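You operate a simulated robot arm through the tools that you are given. There is no shell and no other tool.

You are at the controls of a simulated two-armed robot. One attempt, no reset.

## Task
Test the panel stop button on the running cup machine.
Fine: press Start, push the panel stop button in, pull it out again, press Reset, then turn the main switch off.

It is judged by the outcome, as a careful person would: the job done as asked, and still so three seconds after it is handed in. It fails if anything else is knocked over, pushed out of place, dropped, spilled or broken.

## Robot
Two 7-joint arms with two-finger parallel grippers on one trunk that stands fixed in place. Base frame: the origin is at the foot of the trunk, x ahead of it, y to its left, z up. Readings come in cm, degrees, newtons and seconds.
The left shoulder is at [7.1, 15.6, 118], the right one opposite. Payload 3.91 kg a hand.
The tool frame of a hand sits at the grasp point between the pads (the TCP): z along the fingers, y along the line on which they close. The tips reach 3 cm beyond it. Largest opening 11 cm; finger width 2, thickness 1; the body of the gripper, 4.8 by 11.2 cm, starts 5.5 cm behind the TCP.
Orientation is told as [roll, pitch, yaw] about the base's x, y, z axes, in that order, counted from this pose: with the fingers straight down and closing along the base's y, the tool's x points along the base's -x, its y along +y and its z along -z.

## Interface
- The arms move only by the tool drive_tool. It takes "left_plan", "right_plan" or both (then of equal length, played together; a hand with none holds still); each is one flat list of numbers, 6 for each row, row after row: the shift along the tool's x, y, z in cm, then the turn, a rotation vector about the tool's x, y, z in degrees. In form: [x, y, z, rx, ry, rz, x, y, z, rx, ry, rz, ...]. A call has 1 to 20 rows; each row is the pose to reach, as a shift and turn from the pose commanded when the call began, along the tool's axes at that moment. "left_hand" and "right_hand" are, for a hand that has rows, the finger opening in cm, from 0 to 11, set as the call begins (left out, the last holds). Rows are played at 5 a second. More than 5 cm and 8.6 degrees between two rows, or a gripper value outside its range, and nothing of the call is played. Where a pose cannot be reached the arm comes as near as it can. A force on the tool above 90 N (or 10 N above the force at the start of the call, whichever is more), or a blocked arm, ends the call early, and 0.2 s more pass. The fingers move at their own pace (about 10.8 cm/s each) and stop on an object; they squeeze with about 36 N. The grip force told is the motor's: it shows also when the fingers shut on nothing. Time passes only in rows, and 0.2 s behind the last, so rows that repeat a pose let the fingers close. It gives the time, the measured TCP pose, the force on the tool (base axes), the opening and the grip force at its end, in the units of the frame above (readings bear some noise), with the torque about the TCP (base axes, N m) and any sound that the robot's microphone picked up, and new pictures: "views" is both (left out), scene, wrist or none (wrist: the cameras of the hands that moved).
- Cameras (640 x 400 px; columns grow to the right, rows downward): "scene" is now at [13.14, 4.53, 144.68]; the picture's right is [0.50, -0.87, 0.00], its down [-0.18, -0.10, -0.98] and it looks along [0.85, 0.49, -0.20] (base axes); focal length 214 px, centre (320, 200). "left" rides on the left gripper at [7.2, -1.7, -10.3] in its tool frame; the picture's right is [0.23, 0.97, 0.00], its down [-0.76, 0.18, -0.62] and it looks along [-0.61, 0.14, 0.78] (tool axes); focal length 222 px, centre (320, 200). "right" rides on the right gripper at [7.2, 1.7, -10.3] in its tool frame; the picture's right is [-0.23, 0.97, 0.00], its down [-0.76, -0.18, -0.62] and it looks along [-0.61, -0.14, 0.78] (tool axes); focal length 222 px, centre (320, 200).
- raise_lower(by): slides the trunk up (or, below 0, down) by that many cm; the arms and the scene camera ride with it, the base frame stays. It gives what a move gives, with no picture.
- turn_head(pan, tilt): turns the head with the scene camera to pan (to the left, within 86 degrees either way) and tilt (down, from -29 to 69), counted from straight ahead of the robot. It gives what a move gives, and a new picture of the scene camera.
- locate(camera, pixels): for up to 12 pixels [column, row] of the newest picture of that camera ("zoom" is the newest enlarged one), the place [x, y, z] in the base frame of the surface seen there, good to about 0.2 cm. It takes no simulated time.
- zoom(camera, box): a new picture of the part [left, top, right, bottom] of that camera's present view, enlarged. It takes no simulated time.
- finish_job(): hands the job in; it is judged then, once.

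Leave the grippers open and the arms clear of the work at the hand-in unless told otherwise.

The tools are called after "Emit:" as a command line: name --argument value ..., lists and objects as JSON in quotes. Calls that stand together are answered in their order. drive_tool: Moves the arms, as the interface text tells. Its arguments: {"type":"object","properties":{"left_plan":{"type":"array","items":{"type":"number"}},"left_hand":{"type":"number"},"right_plan":{"type":"array","items":{"type":"number"}},"right_hand":{"type":"number"},"views":{"type":"string","enum":["both","scene","wrist","none"]}},"required":[]} The other tools are called the same way: raise_lower (by) slides the trunk up or down; turn_head (pan, tilt) turns the head that bears the scene camera; locate (camera, pixels) gives the place of the surface under pixels of a picture; zoom (camera, box) takes an enlarged picture of a part of a camera's view; finish_job () hands the job in.

At the start:

```text
time_s: 0.0
left_tool_pos: [55.32, 64.0, 142.47]
left_tcp_rot: [0.0, -0.1, 0.0]
left_wrist_force: [0.0, 0.5, -0.3]
left_torque: [0.03, 0.0, 0.0]
left_width: 11.03
left_grasp_force: 0.1
right_tool_pos: [54.23, 0.46, 148.87]
right_tcp_rot: [-0.1, 0.1, 0.0]
right_wrist_force: [-0.4, -0.2, 0.3]
right_torque: [0.01, 0.03, 0.0]
right_width: 11.0
right_grasp_force: 0.0
trunk travel left (down, up): [-62.5, 31.5]
head pan, tilt: [29.9, 11.6]
```

scene: 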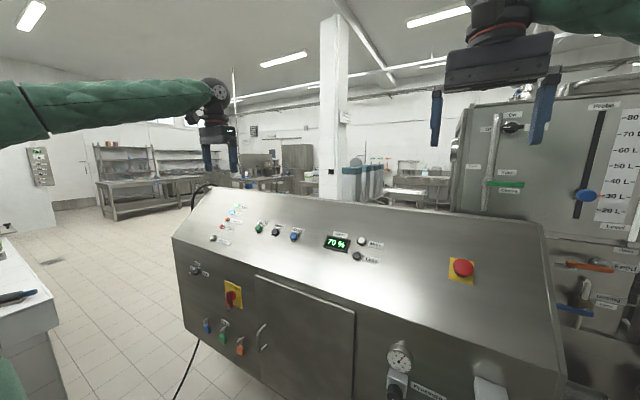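
right: 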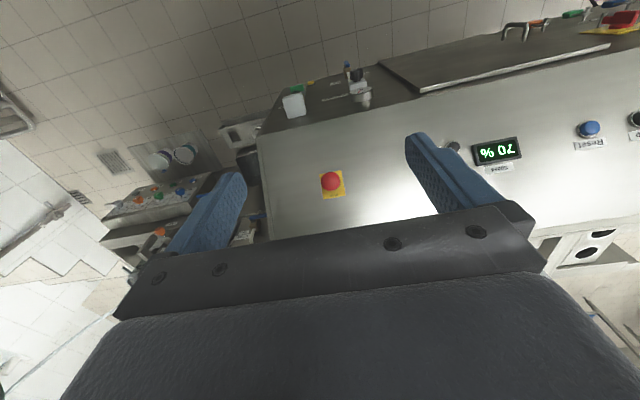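
left: 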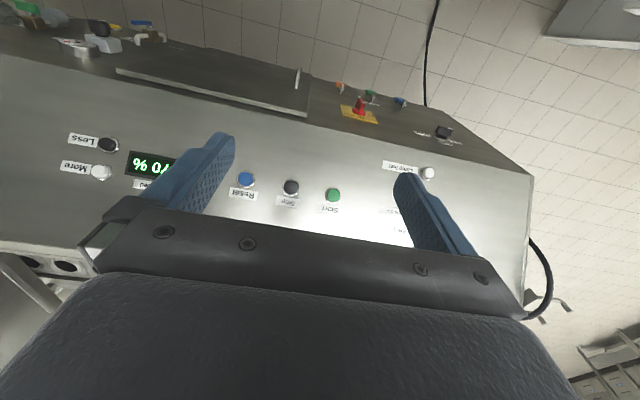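

I see the machine console with a sloped panel: green Start near (258,230), black Stop (275,232), blue Reset (294,237), red mushroom stop at (463,268), and a red main switch on yellow at (233,295). I'll zoom in to read the labels before moving.

Emit:
zoom --camera "scene" --box '[170, 180, 410, 330]'

Emit:
zoom --camera "scene" --box '[400, 220, 560, 320]'

Emit:
zoom --camera "left" --box '[200, 60, 480, 235]'

```text
2.67 times, centred on (290, 255) of scene
```

zoom: 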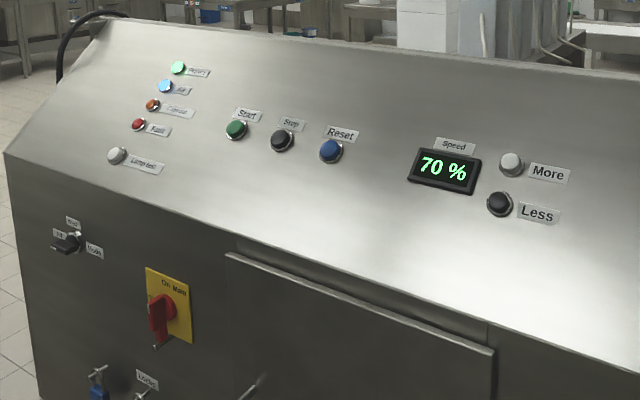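

```text
4.00 times, centred on (480, 270) of scene
```

zoom: 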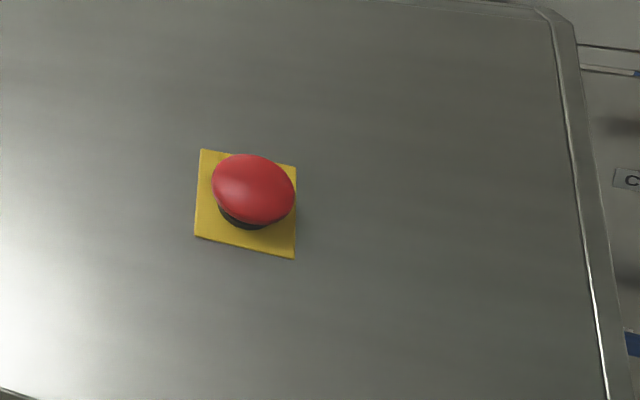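

```text
2.29 times, centred on (340, 148) of left
```

zoom: 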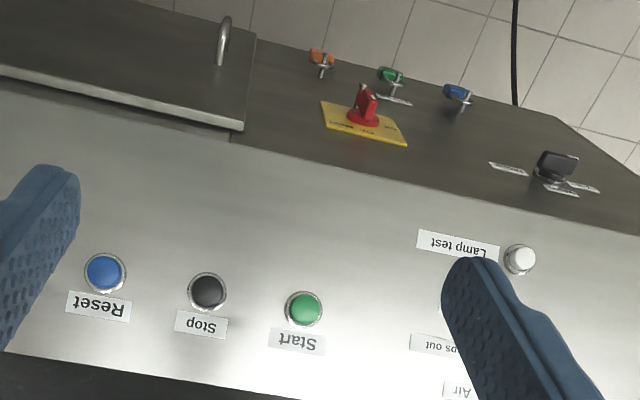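

The labels read Start (green), Stop (black), Reset (blue); the red mushroom on the yellow plate is the push-in/pull-out stop. I'll zoom in further on the lamps and the main switch, and locate the key points.

Emit:
zoom --camera "scene" --box '[205, 195, 305, 257]'

Emit:
zoom --camera "scene" --box '[190, 260, 280, 316]'

Emit:
locate --camera "scene" --pixels '[[258, 229], [275, 232], [294, 237], [463, 268], [450, 281], [474, 285], [475, 262], [230, 299], [238, 285], [240, 305], [320, 230], [400, 300]]'

Emit:
locate --camera "left" --pixels '[[333, 195], [291, 187], [246, 180], [360, 106], [346, 106], [376, 121], [320, 230], [310, 130], [355, 160], [270, 205], [333, 209], [246, 195]]'

Emit:
locate --camera "right" --pixels '[[331, 182], [322, 175], [340, 172], [323, 197], [345, 192], [300, 200], [370, 190], [330, 220], [310, 150], [370, 140]]'

```text
6.40 times, centred on (255, 226) of scene
```

zoom: 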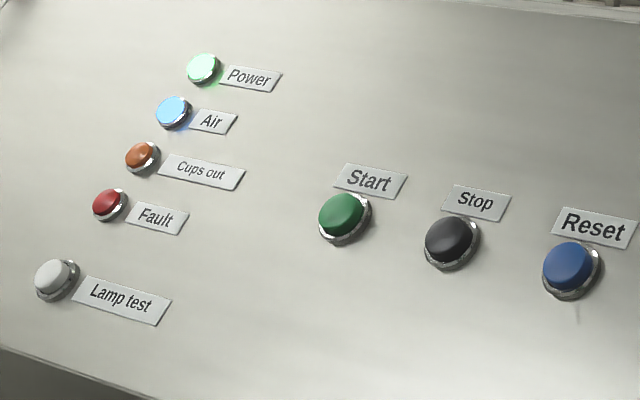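

```text
7.11 times, centred on (235, 288) of scene
```

zoom: 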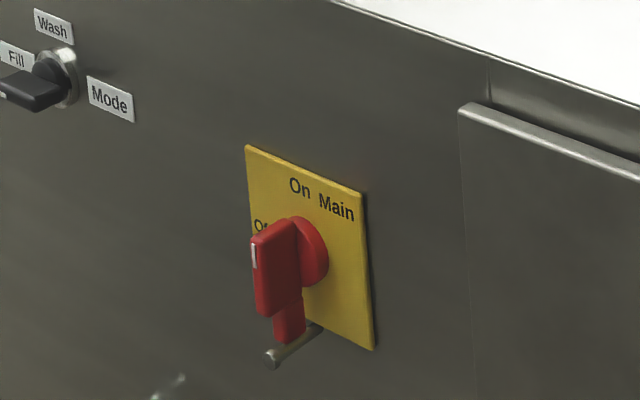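

```text
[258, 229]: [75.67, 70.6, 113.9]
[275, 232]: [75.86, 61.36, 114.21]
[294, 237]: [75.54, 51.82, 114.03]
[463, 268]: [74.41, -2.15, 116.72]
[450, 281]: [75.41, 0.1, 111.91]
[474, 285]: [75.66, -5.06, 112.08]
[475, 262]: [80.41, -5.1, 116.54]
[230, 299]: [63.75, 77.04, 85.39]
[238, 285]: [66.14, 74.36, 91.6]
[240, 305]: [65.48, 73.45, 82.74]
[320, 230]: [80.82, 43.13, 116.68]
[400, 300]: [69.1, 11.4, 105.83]
```

```text
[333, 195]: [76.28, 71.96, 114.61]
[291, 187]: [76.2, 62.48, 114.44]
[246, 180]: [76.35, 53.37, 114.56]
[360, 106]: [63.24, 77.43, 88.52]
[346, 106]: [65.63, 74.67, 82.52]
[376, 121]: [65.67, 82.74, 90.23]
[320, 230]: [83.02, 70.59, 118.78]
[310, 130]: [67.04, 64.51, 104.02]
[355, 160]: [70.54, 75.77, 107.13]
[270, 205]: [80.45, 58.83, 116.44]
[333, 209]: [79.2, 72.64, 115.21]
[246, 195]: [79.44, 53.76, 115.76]
```

```text
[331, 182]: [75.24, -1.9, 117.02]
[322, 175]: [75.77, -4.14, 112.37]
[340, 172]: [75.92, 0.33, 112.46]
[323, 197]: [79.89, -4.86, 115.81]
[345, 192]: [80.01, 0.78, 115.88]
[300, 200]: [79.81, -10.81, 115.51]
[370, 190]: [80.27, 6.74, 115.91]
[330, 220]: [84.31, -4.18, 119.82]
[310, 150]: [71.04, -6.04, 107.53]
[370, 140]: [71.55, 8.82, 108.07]
```

Power and Air are lit, Cups out and Fault are dark. The panel slopes about 43°, its normal being about (-0.68, 0, 0.73). Start sits near [76, 71.3, 114.3], Reset near [76, 52.7, 114.3], and the mushroom head near [75, -2, 117]. I'll bring the left hand, fingers closed and tilted square to the panel, to hover about 9 cm off Start for a better look.

Emit:
drive_tool --left_plan '[-1.56, 0.9, 2.44, 0, -5.38, 0, -3.12, 1.8, 4.88, 0, -10.75, 0, -4.69, 2.7, 7.31, 0, -16.13, 0, -6.25, 3.6, 9.75, 0, -21.5, 0, -7.81, 4.5, 12.19, 0, -26.88, 0, -9.38, 5.4, 14.63, 0, -32.25, 0, -10.94, 6.3, 17.06, 0, -37.63, 0, -12.5, 7.2, 19.5, 0, -43, 0, -12.5, 7.2, 19.5, 0, -43, 0]' --left_hand 0 --views "both"

```text
time_s: 2.0
left_tool_pos: [67.95, 71.17, 123.36]
left_tcp_rot: [0.2, -43.1, -0.2]
left_wrist_force: [0.6, -0.5, -0.5]
left_torque: [0.01, 0.01, 0.03]
left_width: 0.0
left_grasp_force: 36.2
right_tool_pos: [54.06, 0.27, 148.84]
right_tcp_rot: [0.1, -0.2, -0.1]
right_wrist_force: [-0.2, -0.1, 0.9]
right_torque: [0.04, -0.03, 0.0]
right_width: 10.98
right_grasp_force: 0.0
trunk travel left (down, up): [-62.5, 31.5]
head pan, tilt: [29.9, 11.6]
```

scene: 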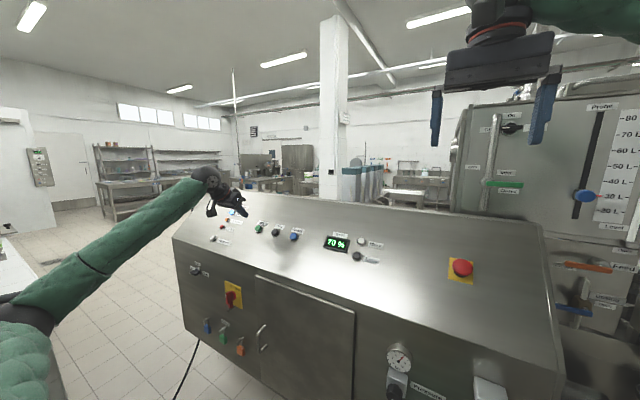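
left: 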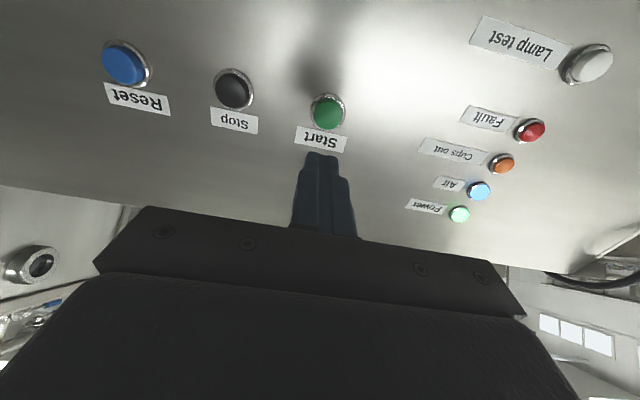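

The left hand hovers over the panel; Start is at (328,111) in the left picture. I'll measure Start, Reset and panel points from this closer view.

Emit:
zoom --camera "left" --box '[80, 30, 400, 230]'

Emit:
locate --camera "left" --pixels '[[328, 112], [328, 105], [328, 119], [320, 112], [336, 112], [328, 85], [360, 110], [235, 90], [125, 63], [300, 170], [400, 60], [200, 150]]'

```text
2.00 times, centred on (240, 130) of left
```

zoom: 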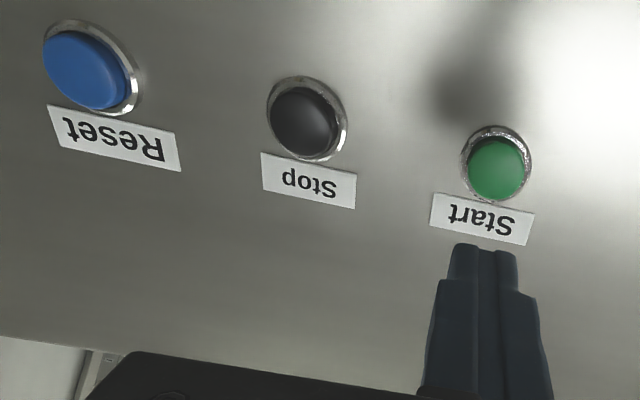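

```text
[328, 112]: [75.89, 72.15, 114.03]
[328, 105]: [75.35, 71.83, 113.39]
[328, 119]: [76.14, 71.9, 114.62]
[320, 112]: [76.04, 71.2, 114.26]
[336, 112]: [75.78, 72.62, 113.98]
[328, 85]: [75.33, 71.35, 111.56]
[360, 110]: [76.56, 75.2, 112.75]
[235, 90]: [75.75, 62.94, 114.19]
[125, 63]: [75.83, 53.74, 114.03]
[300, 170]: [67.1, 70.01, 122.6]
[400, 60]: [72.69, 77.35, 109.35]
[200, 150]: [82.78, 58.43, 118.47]
```

From the close view Start's cap centre is about [75.9, 71.8, 114.1], roughly 0.6 cm to the hand's +y and 0.5 cm to tool +x of its axis, some 9 cm beyond the tips. I'll correct sideways and approach to about 1.5 cm over the cap, then check.

Emit:
drive_tool --left_plan '[0.5, 0.6, 2, 0, 0, 0, 0.5, 0.6, 4, 0, 0, 0, 0.5, 0.6, 6, 0, 0, 0, 0.5, 0.6, 7.5, 0, 0, 0, 0.5, 0.6, 7.5, 0, 0, 0]' --views "wrist"

```text
time_s: 3.2
left_tool_pos: [72.71, 71.78, 117.32]
left_tcp_rot: [0.0, -43.0, 0.1]
left_wrist_force: [0.7, 0.3, 1.2]
left_torque: [0.01, 0.01, 0.0]
left_width: 0.0
left_grasp_force: 35.8
right_tool_pos: [54.27, 0.42, 148.9]
right_tcp_rot: [0.1, 0.1, -0.1]
right_wrist_force: [0.1, 0.1, -0.1]
right_torque: [0.03, 0.03, -0.02]
right_width: 11.01
right_grasp_force: 0.0
trunk travel left (down, up): [-62.5, 31.5]
head pan, tilt: [29.9, 11.6]
```

left: 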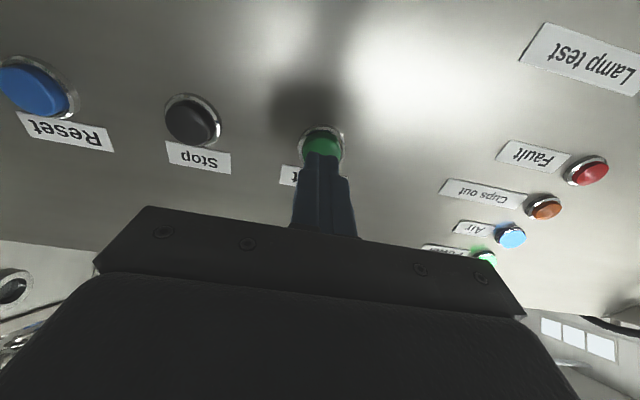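

The fingertips are lined up on Start's cap, about 1.5 cm away. I'll press in slowly, watching force and sound.

Emit:
drive_tool --left_plan '[0.2, 0, 0.7, 0, 0, 0, 0.2, 0, 1.2, 0, 0, 0, 0.2, 0, 1.5, 0, 0, 0, 0.2, 0, 1.8, 0, 0, 0, 0.2, 0, 2.0, 0, 0, 0]' --views "wrist"

```text
time_s: 4.4
left_tool_pos: [73.84, 71.91, 115.81]
left_tcp_rot: [0.1, -43.0, 0.0]
left_wrist_force: [-1.7, 1.0, 5.2]
left_torque: [0.01, 0.01, -0.03]
left_width: 0.02
left_grasp_force: 35.7
right_tool_pos: [54.04, 0.5, 148.95]
right_tcp_rot: [0.0, 0.0, 0.0]
right_wrist_force: [0.2, 0.6, 0.6]
right_torque: [-0.01, 0.0, -0.01]
right_width: 11.0
right_grasp_force: 0.0
trunk travel left (down, up): [-62.5, 31.5]
head pan, tilt: [29.9, 11.6]
heard: click
```

left: 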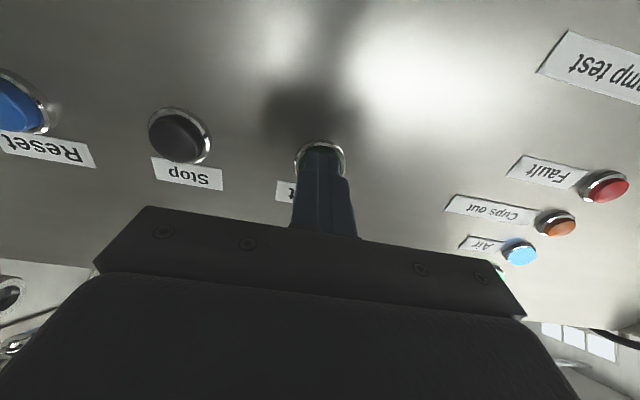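

A click was heard with about 5 N of push. I'll retract and look for a sign that the machine started (lamps, sounds).

Emit:
drive_tool --left_plan '[0, 0, -1.5, 0, 0, 0, 0, 0, -4, 0, 0, 0, 0, 0, -7, 0, 0, 0, 0, 0, -10, 0, 0, 0, 0, 0, -10, 0, 0, 0]' --views "both"

```text
time_s: 5.6
left_tool_pos: [66.81, 72.02, 123.09]
left_tcp_rot: [-0.1, -43.0, 0.0]
left_wrist_force: [-0.3, -0.1, -0.3]
left_torque: [-0.01, 0.01, 0.01]
left_width: 0.01
left_grasp_force: 35.8
right_tool_pos: [54.2, 0.44, 148.9]
right_tcp_rot: [0.0, 0.0, 0.0]
right_wrist_force: [-0.5, 0.0, -0.2]
right_torque: [-0.01, 0.0, -0.01]
right_width: 11.0
right_grasp_force: 0.1
trunk travel left (down, up): [-62.5, 31.5]
head pan, tilt: [29.9, 11.6]
```

scene: 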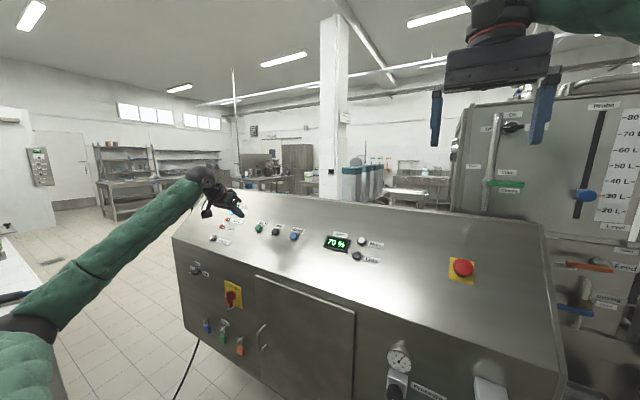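
left: 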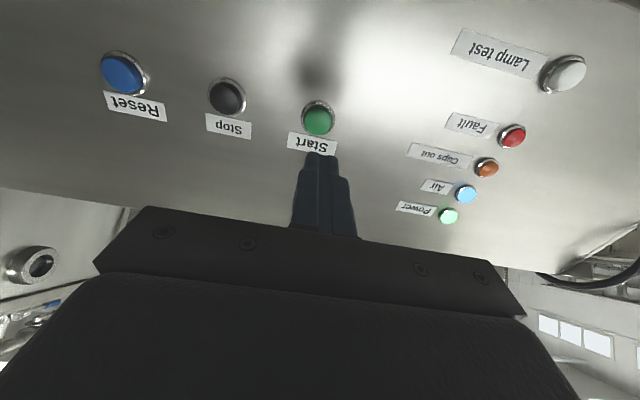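

No obvious change in lamps. I'll zoom on Start and on the machine to see if there's any sign of running, e.g. a lit Start button or moving parts to the right.

Emit:
zoom --camera "left" --box '[200, 60, 520, 260]'

Emit:
zoom --camera "scene" --box '[440, 80, 640, 330]'

Emit:
turn_head --pan 0 --tilt 15

```text
2.00 times, centred on (360, 160) of left
```

zoom: 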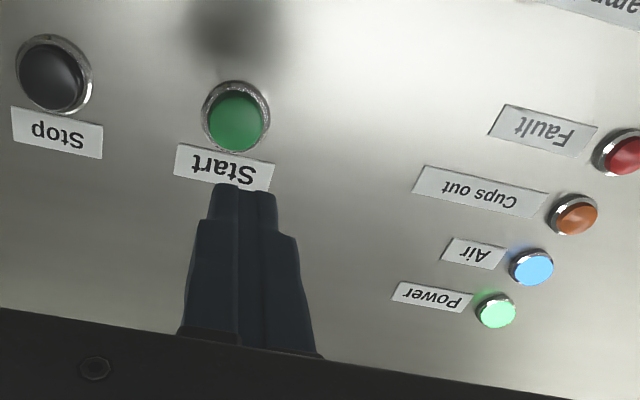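

```text
1.60 times, centred on (540, 205) of scene
```

zoom: 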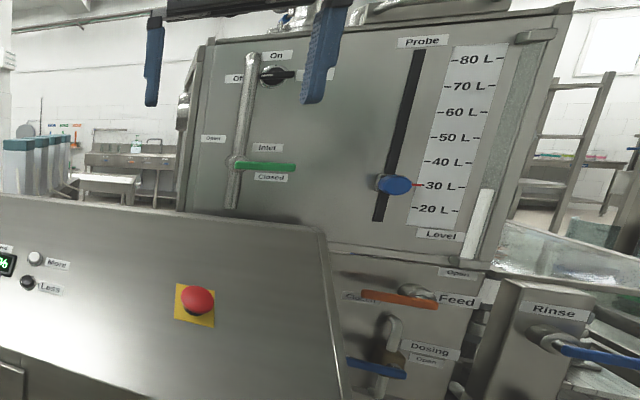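

```text
time_s: 6.5
left_tool_pos: [66.72, 71.99, 123.12]
left_tcp_rot: [0.0, -43.0, 0.0]
left_wrist_force: [-0.2, 0.8, 0.1]
left_torque: [0.0, -0.03, 0.01]
left_width: 0.0
left_grasp_force: 36.0
right_tool_pos: [54.19, 0.43, 148.82]
right_tcp_rot: [0.0, 0.0, -0.1]
right_wrist_force: [0.1, -0.1, -0.4]
right_torque: [0.01, 0.0, 0.02]
right_width: 11.02
right_grasp_force: 0.0
trunk travel left (down, up): [-62.5, 31.5]
head pan, tilt: [0.0, 15.0]
```

scene: 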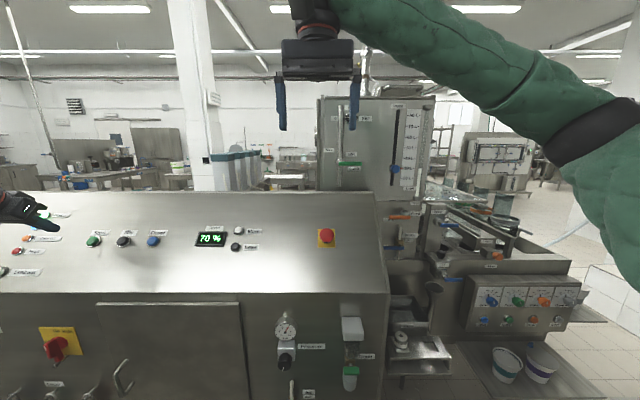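

The machine's working end with cups is on the right around (500,300). I'll zoom there, and on the Start button, to look for a running sign.

Emit:
zoom --camera "scene" --box '[380, 180, 620, 390]'

Emit:
zoom --camera "scene" --box '[0, 200, 180, 312]'

Emit:
zoom --camera "scene" --box '[0, 310, 160, 400]'

Emit:
zoom --camera "right" --box '[80, 60, 400, 260]'

```text
1.90 times, centred on (500, 285) of scene
```

zoom: 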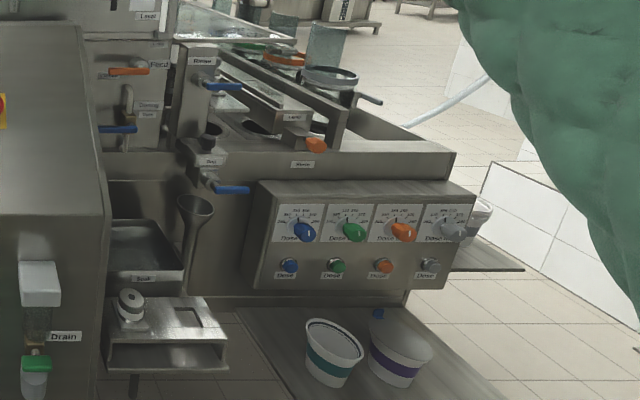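

```text
3.56 times, centred on (90, 256) of scene
```

zoom: 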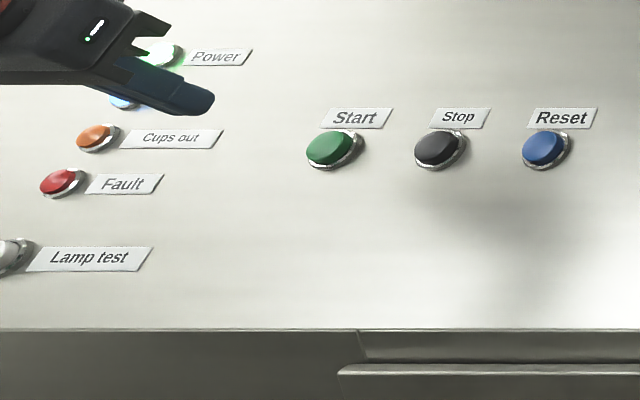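

```text
4.00 times, centred on (80, 355) of scene
```

zoom: 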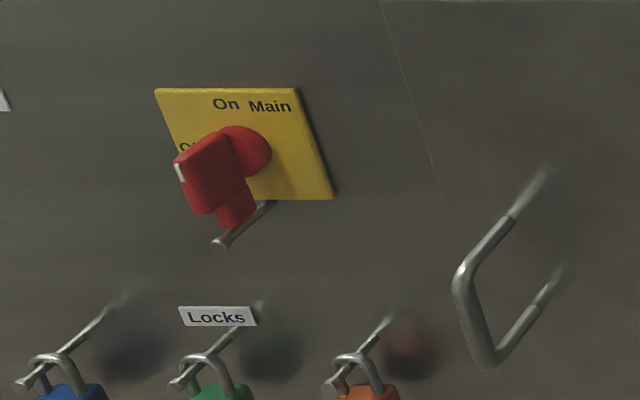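

```text
2.00 times, centred on (240, 160) of right
```

zoom: 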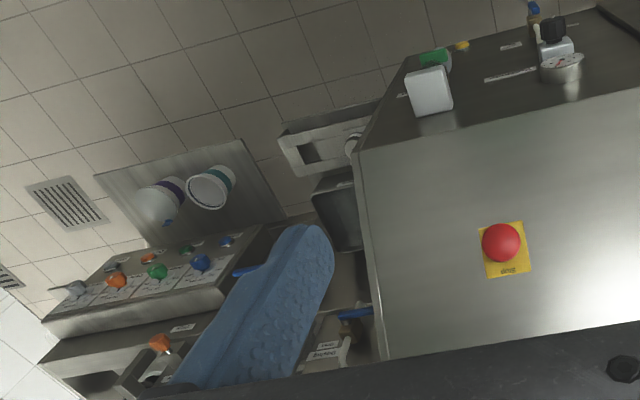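

I can't tell running from a still picture; the padlocks under the main switch sit on "Locks" hooks and aren't part of the job. I'll bring the right hand, fingers closed, to hover square over the red mushroom (about [75.1, -2, 117]) and move the left hand sideways to hover over Reset. The new picture will also show whether anything moves.

Emit:
drive_tool --right_plan '[-1.59, -0.3, 2.88, 0, -5.38, 0, -3.18, -0.6, 5.76, 0, -10.75, 0, -4.76, -0.9, 8.64, 0, -16.13, 0, -6.35, -1.2, 11.52, 0, -21.5, 0, -7.94, -1.5, 14.4, 0, -26.88, 0, -9.53, -1.8, 17.29, 0, -32.25, 0, -11.11, -2.1, 20.17, 0, -37.63, 0, -12.7, -2.4, 23.05, 0, -43, 0, -12.7, -2.4, 23.05, 0, -43, 0]' --left_plan '[0, -2.3, 0, 0, 0, 0, 0, -4.6, 0, 0, 0, 0, 0, -6.9, 0, 0, 0, 0, 0, -9.2, 0, 0, 0, 0, 0, -11.5, 0, 0, 0, 0, 0, -13.8, 0, 0, 0, 0, 0, -16.1, 0, 0, 0, 0, 0, -18.3, 0, 0, 0, 0, 0, -18.3, 0, 0, 0, 0]' --right_hand 0 --views "both"

```text
time_s: 8.6
left_tool_pos: [66.91, 53.54, 123.05]
left_tcp_rot: [0.0, -43.1, 0.0]
left_wrist_force: [-0.7, 0.3, 1.1]
left_torque: [-0.02, 0.0, 0.0]
left_width: 0.0
left_grasp_force: 36.0
right_tool_pos: [66.92, -2.02, 125.81]
right_tcp_rot: [-0.1, -43.1, 0.0]
right_wrist_force: [-1.0, 0.6, 0.6]
right_torque: [0.0, 0.02, -0.02]
right_width: 0.0
right_grasp_force: 35.8
trunk travel left (down, up): [-62.5, 31.5]
head pan, tilt: [0.0, 15.0]
```

scene: 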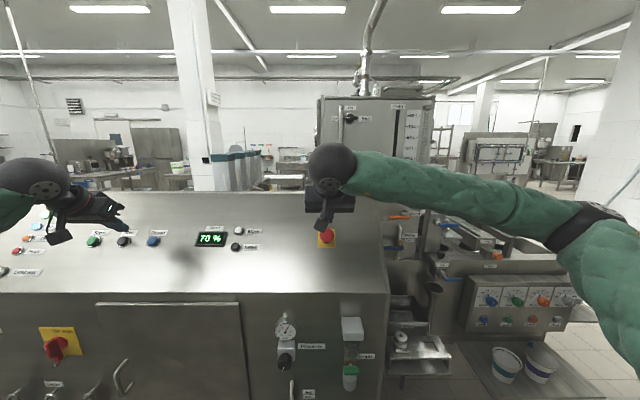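
right: 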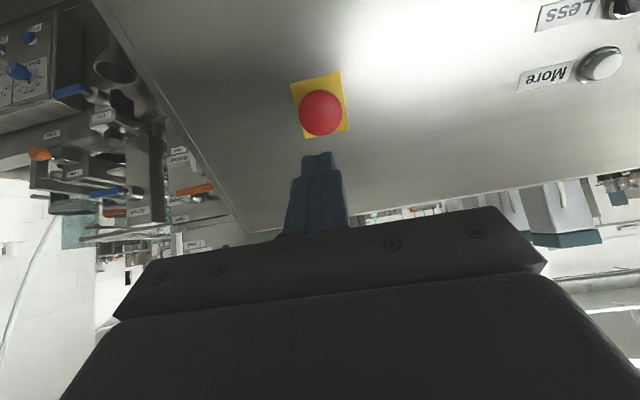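
left: 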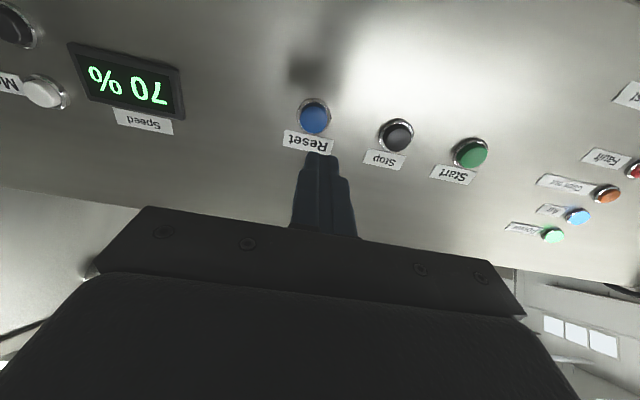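

Both hands hover well: the mushroom is at (320,113) in the right picture, right on the tool axis. I'll zoom on the machine's working end to compare with the earlier picture, and measure the mushroom.

Emit:
zoom --camera "scene" --box '[380, 180, 620, 390]'

Emit:
zoom --camera "right" --box '[270, 60, 370, 180]'

Emit:
locate --camera "right" --pixels '[[320, 114], [320, 100], [320, 128], [306, 114], [334, 114], [300, 90], [340, 78], [310, 136], [347, 126], [280, 110], [370, 110], [315, 70]]'

Emit:
locate --camera "left" --pixels '[[314, 117], [314, 111], [314, 123], [307, 117], [321, 117]]'

```text
1.90 times, centred on (500, 285) of scene
```

zoom: 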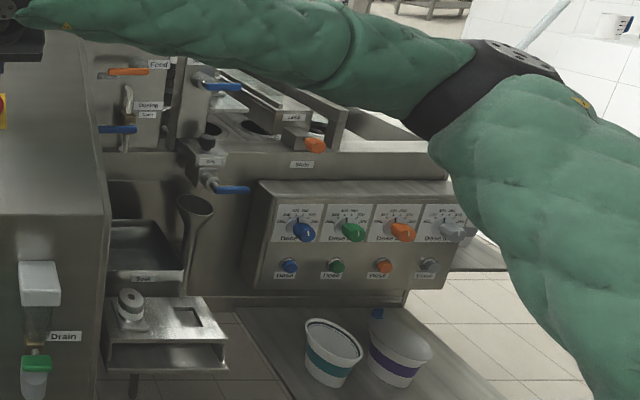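

```text
3.33 times, centred on (320, 120) of right
```

zoom: 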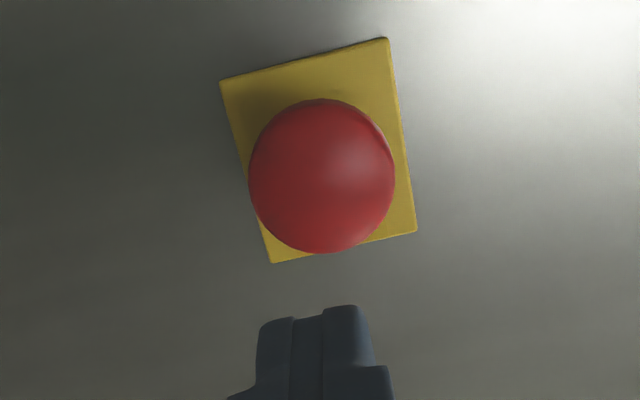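

```text
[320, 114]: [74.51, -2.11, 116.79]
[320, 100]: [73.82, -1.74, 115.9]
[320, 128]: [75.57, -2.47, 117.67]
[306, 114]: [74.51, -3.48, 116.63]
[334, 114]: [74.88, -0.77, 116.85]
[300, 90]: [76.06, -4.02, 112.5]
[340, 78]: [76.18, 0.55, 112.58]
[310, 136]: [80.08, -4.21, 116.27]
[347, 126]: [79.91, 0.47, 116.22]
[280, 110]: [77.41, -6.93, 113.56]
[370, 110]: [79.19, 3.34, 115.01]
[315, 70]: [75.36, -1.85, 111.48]
```

```text
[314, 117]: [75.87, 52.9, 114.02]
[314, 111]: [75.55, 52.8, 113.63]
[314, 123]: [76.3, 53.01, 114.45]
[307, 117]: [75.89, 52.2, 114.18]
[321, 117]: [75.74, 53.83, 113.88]
```

Nothing is visibly different at the working end (it may just not show). The mushroom's top is about 8.8 cm beyond the right tips and 4.1 cm above its plate. I'll approach and then push it in slowly with the closed fingers, listening for a click.

Emit:
drive_tool --right_plan '[0, 0, 3, 0, 0, 0, 0, 0, 6, 0, 0, 0, 0, 0, 7.8, 0, 0, 0, 0, 0, 8.5, 0, 0, 0, 0, 0, 8.8, 0, 0, 0, 0, 0, 9.1, 0, 0, 0, 0, 0, 9.3, 0, 0, 0]' --views "both"

```text
time_s: 10.2
left_tool_pos: [67.04, 53.4, 122.98]
left_tcp_rot: [0.1, -43.0, 0.1]
left_wrist_force: [0.3, 0.0, 0.4]
left_torque: [0.01, -0.01, 0.01]
left_width: 0.01
left_grasp_force: 35.9
right_tool_pos: [73.1, -1.95, 119.08]
right_tcp_rot: [0.0, -43.1, -0.1]
right_wrist_force: [-3.2, -2.2, 1.4]
right_torque: [-0.02, 0.05, -0.01]
right_width: 0.0
right_grasp_force: 36.0
trunk travel left (down, up): [-62.5, 31.5]
head pan, tilt: [0.0, 15.0]
```

scene: 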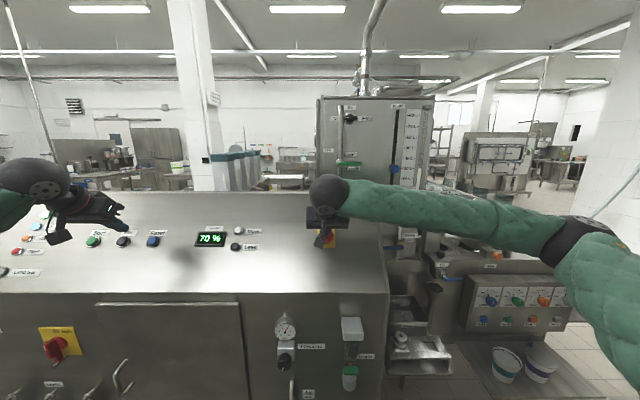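
right: 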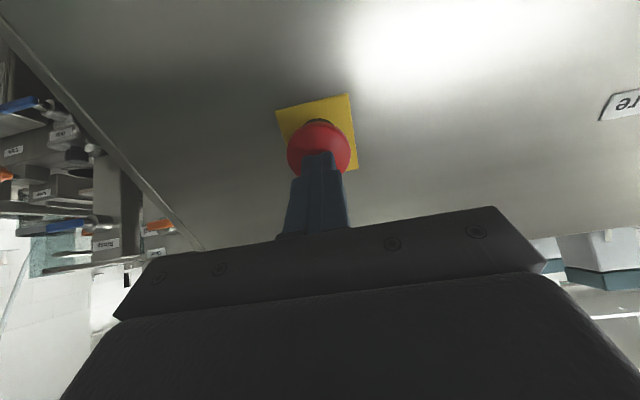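

The tips touch the middle of the mushroom head (about 4 N), no click yet. I'll push further in small steps.

Emit:
drive_tool --right_plan '[0, 0, 0.2, 0, 0, 0, 0, 0, 0.4, 0, 0, 0, 0, 0, 0.6, 0, 0, 0, 0, 0, 0.8, 0, 0, 0]' --views "wrist"

```text
time_s: 11.2
left_tool_pos: [66.78, 53.57, 123.14]
left_tcp_rot: [0.0, -43.2, 0.1]
left_wrist_force: [-0.2, 0.0, -0.4]
left_torque: [0.04, 0.04, -0.04]
left_width: 0.0
left_grasp_force: 35.9
right_tool_pos: [73.4, -1.85, 118.79]
right_tcp_rot: [0.0, -43.2, 0.0]
right_wrist_force: [-19.9, 1.8, 13.1]
right_torque: [0.02, 0.39, 0.05]
right_width: 0.0
right_grasp_force: 35.6
trunk travel left (down, up): [-62.5, 31.5]
head pan, tilt: [0.0, 15.0]
```

right: 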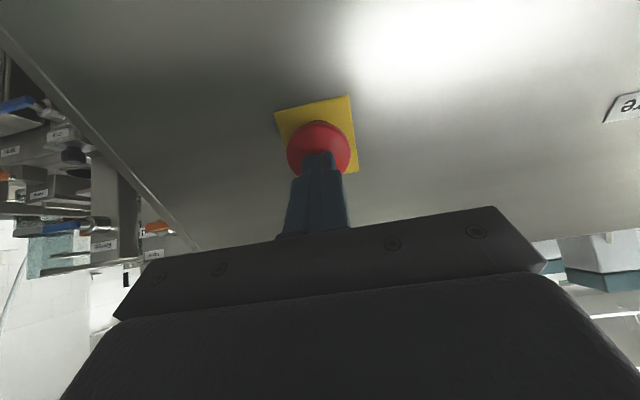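

The push is at about 24 N with 0.4 cm of travel, the arm yielding a little; no click yet. I'll keep pushing.

Emit:
drive_tool --right_plan '[0, 0, 0.25, 0, 0, 0, 0, 0, 0.5, 0, 0, 0, 0, 0, 0.75, 0, 0, 0, 0, 0, 1.0, 0, 0, 0]' --views "wrist"

```text
time_s: 12.2
left_tool_pos: [66.04, 53.46, 123.64]
left_tcp_rot: [0.1, -43.5, -0.1]
left_wrist_force: [0.4, 0.1, -0.4]
left_torque: [-0.02, -0.02, -0.03]
left_width: 0.01
left_grasp_force: 35.9
right_tool_pos: [73.65, -2.08, 118.64]
right_tcp_rot: [0.2, -43.8, 0.0]
right_wrist_force: [-56.8, -5.3, 58.7]
right_torque: [-0.58, 0.83, 0.38]
right_width: 0.01
right_grasp_force: 36.0
trunk travel left (down, up): [-62.5, 31.5]
head pan, tilt: [0.0, 15.0]
```

right: 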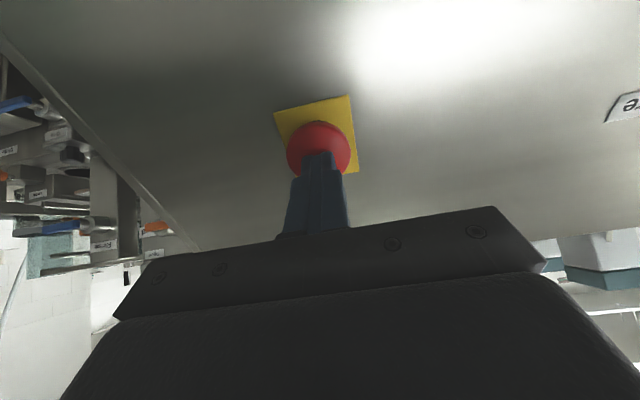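

The force reached about 82 N with roughly 0.7 cm travel in total and no further give, so it may be bottomed. I'll back off and check whether the head stays in.

Emit:
drive_tool --right_plan '[0, 0, -1.0, 0, 0, 0, 0, 0, -3, 0, 0, 0, 0, 0, -6, 0, 0, 0, 0, 0, -9, 0, 0, 0, 0, 0, -11.1, 0, 0, 0, 0, 0, -11.1, 0, 0, 0]' --views "both"

```text
time_s: 13.6
left_tool_pos: [67.14, 53.39, 122.99]
left_tcp_rot: [0.0, -43.1, 0.0]
left_wrist_force: [0.3, -1.0, -0.4]
left_torque: [0.04, -0.01, 0.02]
left_width: 0.0
left_grasp_force: 35.8
right_tool_pos: [67.03, -2.11, 125.99]
right_tcp_rot: [0.0, -42.9, -0.1]
right_wrist_force: [-0.4, -0.2, 0.4]
right_torque: [0.02, 0.01, 0.02]
right_width: 0.0
right_grasp_force: 35.4
trunk travel left (down, up): [-62.5, 31.5]
head pan, tilt: [0.0, 15.0]
```

scene: 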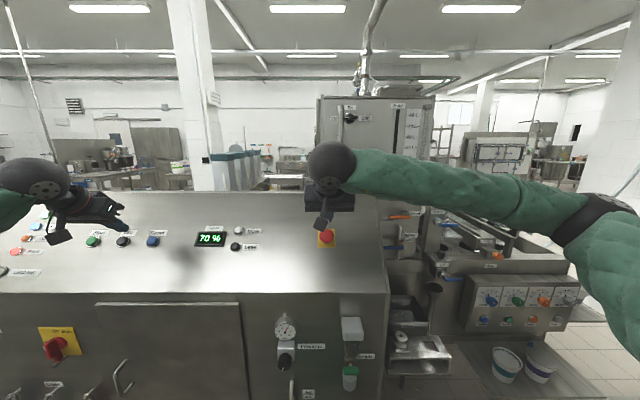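
right: 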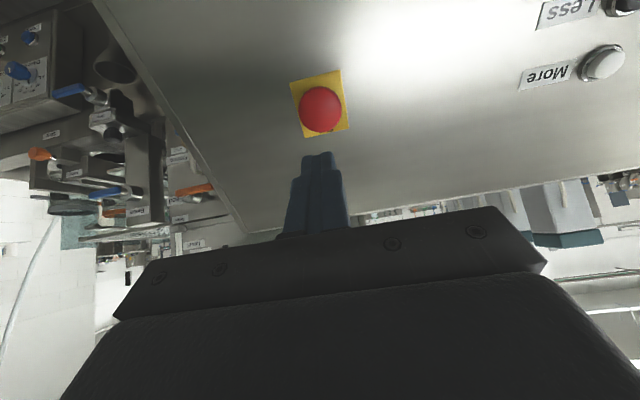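

I'll zoom in and measure the head again from the same hover to see if it stayed in, and look at the fault lamp.

Emit:
zoom --camera "right" --box '[270, 60, 370, 180]'

Emit:
locate --camera "right" --pixels '[[320, 112], [320, 100], [320, 125], [306, 112], [334, 112], [296, 85], [340, 73], [308, 134], [346, 124]]'

Emit:
zoom --camera "scene" --box '[0, 200, 180, 312]'

```text
3.33 times, centred on (320, 120) of right
```

zoom: 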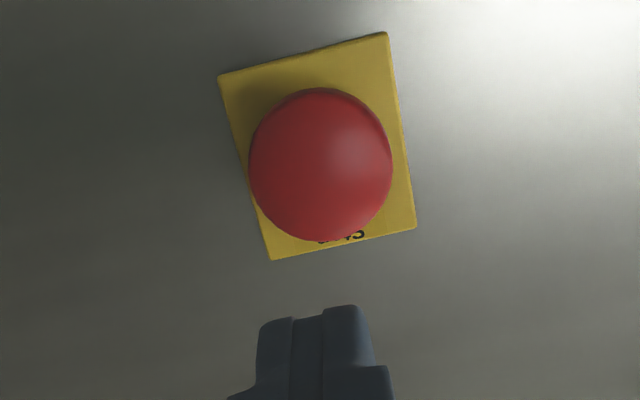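

```text
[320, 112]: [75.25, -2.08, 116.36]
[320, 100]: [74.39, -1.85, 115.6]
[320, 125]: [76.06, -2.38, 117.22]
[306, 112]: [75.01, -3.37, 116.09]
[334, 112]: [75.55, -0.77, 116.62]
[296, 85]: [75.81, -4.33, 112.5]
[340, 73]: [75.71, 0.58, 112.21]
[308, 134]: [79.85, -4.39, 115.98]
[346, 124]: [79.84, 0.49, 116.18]
```

```text
3.56 times, centred on (90, 256) of scene
```

zoom: 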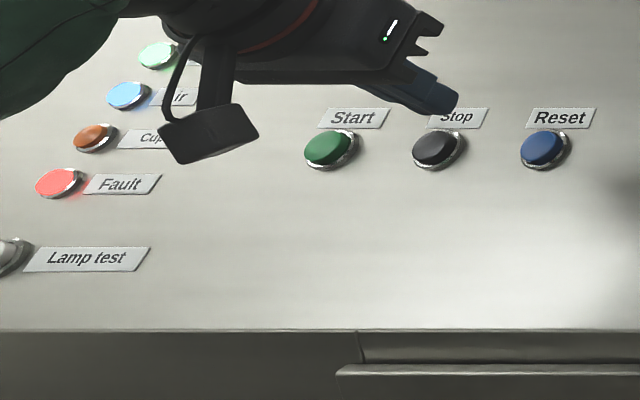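

The stop worked: the head now sits about 0.75 cm lower and the Fault lamp at (15,251) is lit. Next I'll open the right hand to 7 cm and lower the fingers around the head (4.3 cm wide), keeping the tips about 0.8 cm off the plate.

Emit:
drive_tool --right_plan '[0, 0, 0, 0, 0, 0, 0, 0, 2, 0, 0, 0, 0, 0, 5, 0, 0, 0, 0, 0, 8, 0, 0, 0, 0, 0, 10, 0, 0, 0, 0, 0, 11.2, 0, 0, 0, 0, 0, 12, 0, 0, 0, 0, 0, 12.1, 0, 0, 0]' --right_hand 7 --views "wrist"

```text
time_s: 15.3
left_tool_pos: [67.0, 53.53, 122.99]
left_tcp_rot: [0.0, -43.0, 0.0]
left_wrist_force: [-0.3, 0.4, -0.9]
left_torque: [0.0, -0.02, 0.02]
left_width: 0.0
left_grasp_force: 35.8
right_tool_pos: [75.25, -1.9, 117.01]
right_tcp_rot: [0.0, -43.1, 0.0]
right_wrist_force: [1.0, -0.5, 0.0]
right_torque: [0.05, -0.01, -0.03]
right_width: 7.03
right_grasp_force: 0.0
trunk travel left (down, up): [-62.5, 31.5]
head pan, tilt: [0.0, 15.0]
```

right: 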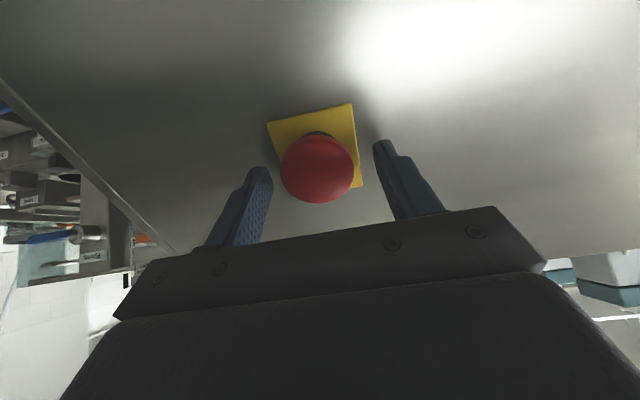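

The fingers straddle the head evenly (head at (317,168) between the tips). I'll close on it.

Emit:
drive_tool --right_plan '[0, 0, 0, 0, 0, 0, 0, 0, 0, 0, 0, 0, 0, 0, 0, 0, 0, 0, 0, 0, 0, 0, 0, 0]' --right_hand 0 --views "wrist"

```text
time_s: 16.4
left_tool_pos: [67.09, 53.42, 123.1]
left_tcp_rot: [0.0, -43.0, 0.0]
left_wrist_force: [0.4, 0.1, -0.2]
left_torque: [0.0, 0.01, 0.0]
left_width: 0.02
left_grasp_force: 36.1
right_tool_pos: [75.27, -1.94, 117.02]
right_tcp_rot: [-0.1, -43.0, -0.2]
right_wrist_force: [-1.1, -5.8, -1.7]
right_torque: [0.16, 0.05, 0.08]
right_width: 4.4
right_grasp_force: 45.0
trunk travel left (down, up): [-62.5, 31.5]
head pan, tilt: [0.0, 15.0]
```

right: 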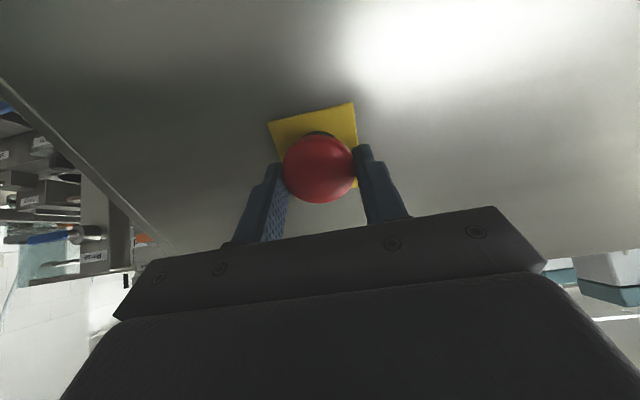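

The head is gripped at 4.4 cm. I'll pull straight out along the panel normal in small steps.

Emit:
drive_tool --right_plan '[0, 0, -0.25, 0, 0, 0, 0, 0, -0.5, 0, 0, 0, 0, 0, -0.75, 0, 0, 0, 0, 0, -1.0, 0, 0, 0, 0, 0, -1.0, 0, 0, 0]' --views "wrist"

```text
time_s: 17.6
left_tool_pos: [67.31, 53.56, 122.94]
left_tcp_rot: [0.1, -42.9, 0.1]
left_wrist_force: [0.0, 0.8, -1.0]
left_torque: [-0.01, 0.0, 0.0]
left_width: 0.02
left_grasp_force: 36.2
right_tool_pos: [74.82, -2.01, 117.67]
right_tcp_rot: [0.0, -42.9, 0.0]
right_wrist_force: [19.1, -3.4, -5.3]
right_torque: [0.34, -0.44, -0.01]
right_width: 4.4
right_grasp_force: 45.3
trunk travel left (down, up): [-62.5, 31.5]
head pan, tilt: [0.0, 15.0]
```

right: 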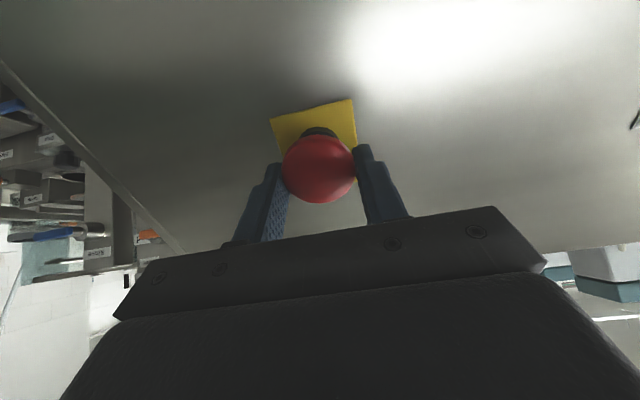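

The head came out with the fingers by about 0.78 cm, close to its full travel, with 20 N of pull and no slip. I'll pull a touch more to be sure it's at its stop.

Emit:
drive_tool --right_plan '[0, 0, -0.2, 0, 0, 0, 0, 0, -0.4, 0, 0, 0, 0, 0, -0.4, 0, 0, 0]' --views "wrist"

```text
time_s: 18.4
left_tool_pos: [67.58, 53.47, 122.65]
left_tcp_rot: [-0.1, -42.8, 0.1]
left_wrist_force: [0.3, 0.6, 0.2]
left_torque: [0.02, -0.01, -0.02]
left_width: 0.0
left_grasp_force: 36.7
right_tool_pos: [74.78, -1.95, 117.65]
right_tcp_rot: [-0.1, -42.5, 0.1]
right_wrist_force: [30.5, 2.1, -24.3]
right_torque: [0.01, -0.29, -0.07]
right_width: 4.42
right_grasp_force: 45.4
trunk travel left (down, up): [-62.5, 31.5]
head pan, tilt: [0.0, 15.0]
```

right: 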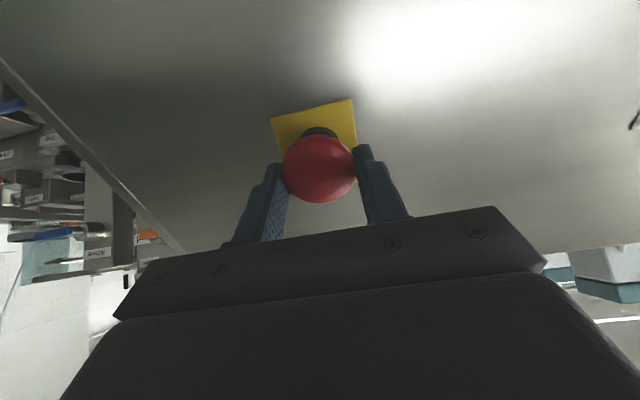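

It's firmly at its out-stop (39 N, no more travel). I'll ease off the pull, then open the fingers.

Emit:
drive_tool --right_plan '[0, 0, 0.3, 0, 0, 0, 0, 0, 0.5, 0, 0, 0]' --views "none"

Emit:
drive_tool --right_plan '[0, 0, 0, 0, 0, 0, 0, 0, 0, 0, 0, 0, 0, 0, 0, 0, 0, 0]' --right_hand 7 --views "wrist"

```text
time_s: 18.9
left_tool_pos: [67.3, 53.55, 122.96]
left_tcp_rot: [0.1, -42.9, 0.0]
left_wrist_force: [-0.2, 0.8, -0.2]
left_torque: [-0.02, 0.0, 0.02]
left_width: 0.0
left_grasp_force: 35.9
right_tool_pos: [74.65, -2.04, 117.65]
right_tcp_rot: [0.1, -42.9, 0.0]
right_wrist_force: [7.5, -0.5, -8.1]
right_torque: [-0.04, 0.62, -0.02]
right_width: 4.46
right_grasp_force: 44.9
trunk travel left (down, up): [-62.5, 31.5]
head pan, tilt: [0.0, 15.0]
```

```text
time_s: 19.8
left_tool_pos: [67.04, 53.49, 122.98]
left_tcp_rot: [0.0, -42.9, -0.1]
left_wrist_force: [0.2, 0.6, 0.2]
left_torque: [0.03, 0.0, 0.03]
left_width: 0.02
left_grasp_force: 36.7
right_tool_pos: [74.59, -1.97, 117.73]
right_tcp_rot: [0.0, -43.1, 0.0]
right_wrist_force: [0.3, 0.5, 0.4]
right_torque: [-0.01, 0.0, 0.01]
right_width: 6.98
right_grasp_force: 0.1
trunk travel left (down, up): [-62.5, 31.5]
head pan, tilt: [0.0, 15.0]
```

right: 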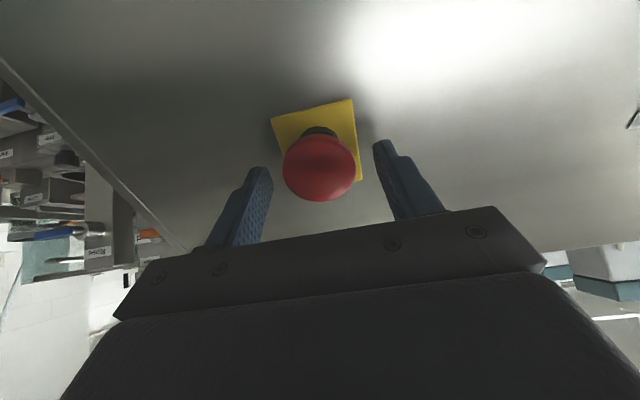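

The fingers are off the head. I'll back the right hand straight out and check that the head stays out.

Emit:
drive_tool --right_plan '[0, 0, -2, 0, 0, 0, 0, 0, -5, 0, 0, 0, 0, 0, -8.5, 0, 0, 0, 0, 0, -11.5, 0, 0, 0, 0, 0, -11.5, 0, 0, 0]' --views "both"

```text
time_s: 20.9
left_tool_pos: [67.11, 53.45, 122.87]
left_tcp_rot: [0.1, -43.1, 0.0]
left_wrist_force: [0.7, 0.6, -0.1]
left_torque: [0.01, -0.01, 0.0]
left_width: 0.0
left_grasp_force: 35.8
right_tool_pos: [66.62, -2.19, 126.2]
right_tcp_rot: [0.0, -43.0, -0.1]
right_wrist_force: [-0.2, 0.0, 0.1]
right_torque: [0.05, -0.01, -0.01]
right_width: 6.98
right_grasp_force: 0.0
trunk travel left (down, up): [-62.5, 31.5]
head pan, tilt: [0.0, 15.0]
```

scene: 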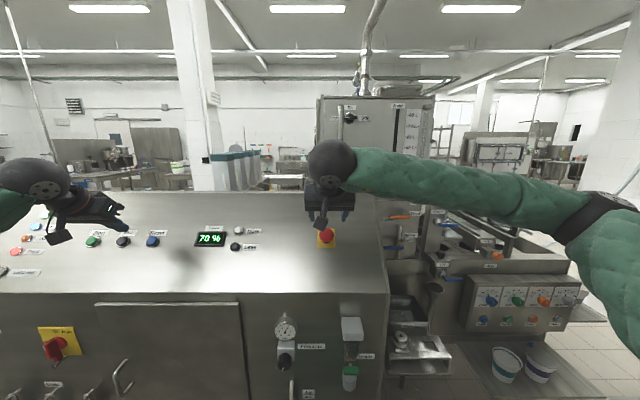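
right: 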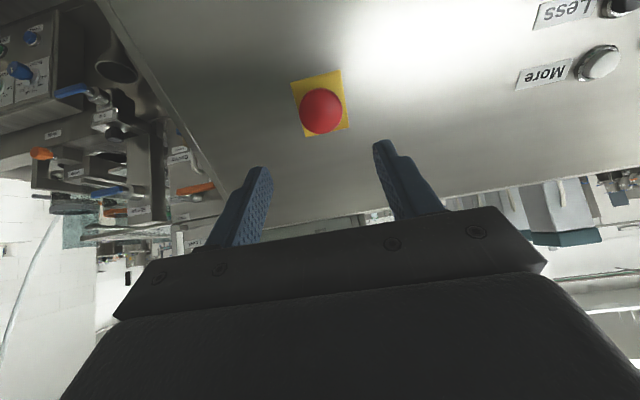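

I'll check the head height and the Fault lamp, and measure Reset for the left hand.

Emit:
locate --camera "right" --pixels '[[320, 112], [320, 100], [320, 125], [306, 112], [334, 112]]'

Emit:
zoom --camera "scene" --box '[0, 200, 180, 312]'

Emit:
zoom --camera "left" --box '[200, 60, 520, 260]'

```text
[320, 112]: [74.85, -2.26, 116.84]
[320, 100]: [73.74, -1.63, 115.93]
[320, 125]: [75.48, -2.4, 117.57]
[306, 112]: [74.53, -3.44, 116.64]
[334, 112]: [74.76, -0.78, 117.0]
```

```text
3.56 times, centred on (90, 256) of scene
```

zoom: 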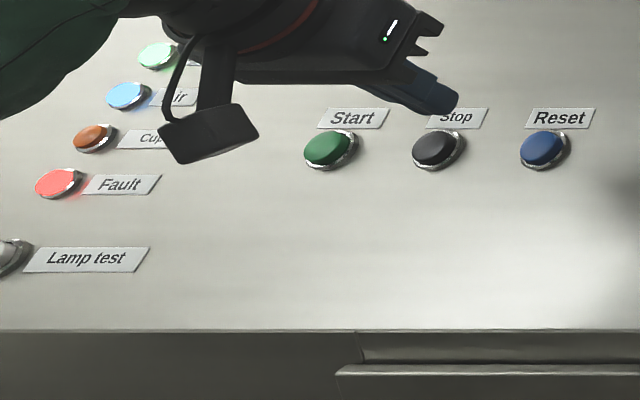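

```text
2.00 times, centred on (360, 160) of left
```

zoom: 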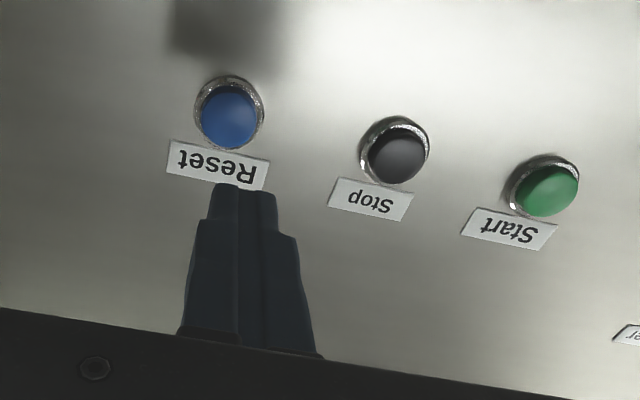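

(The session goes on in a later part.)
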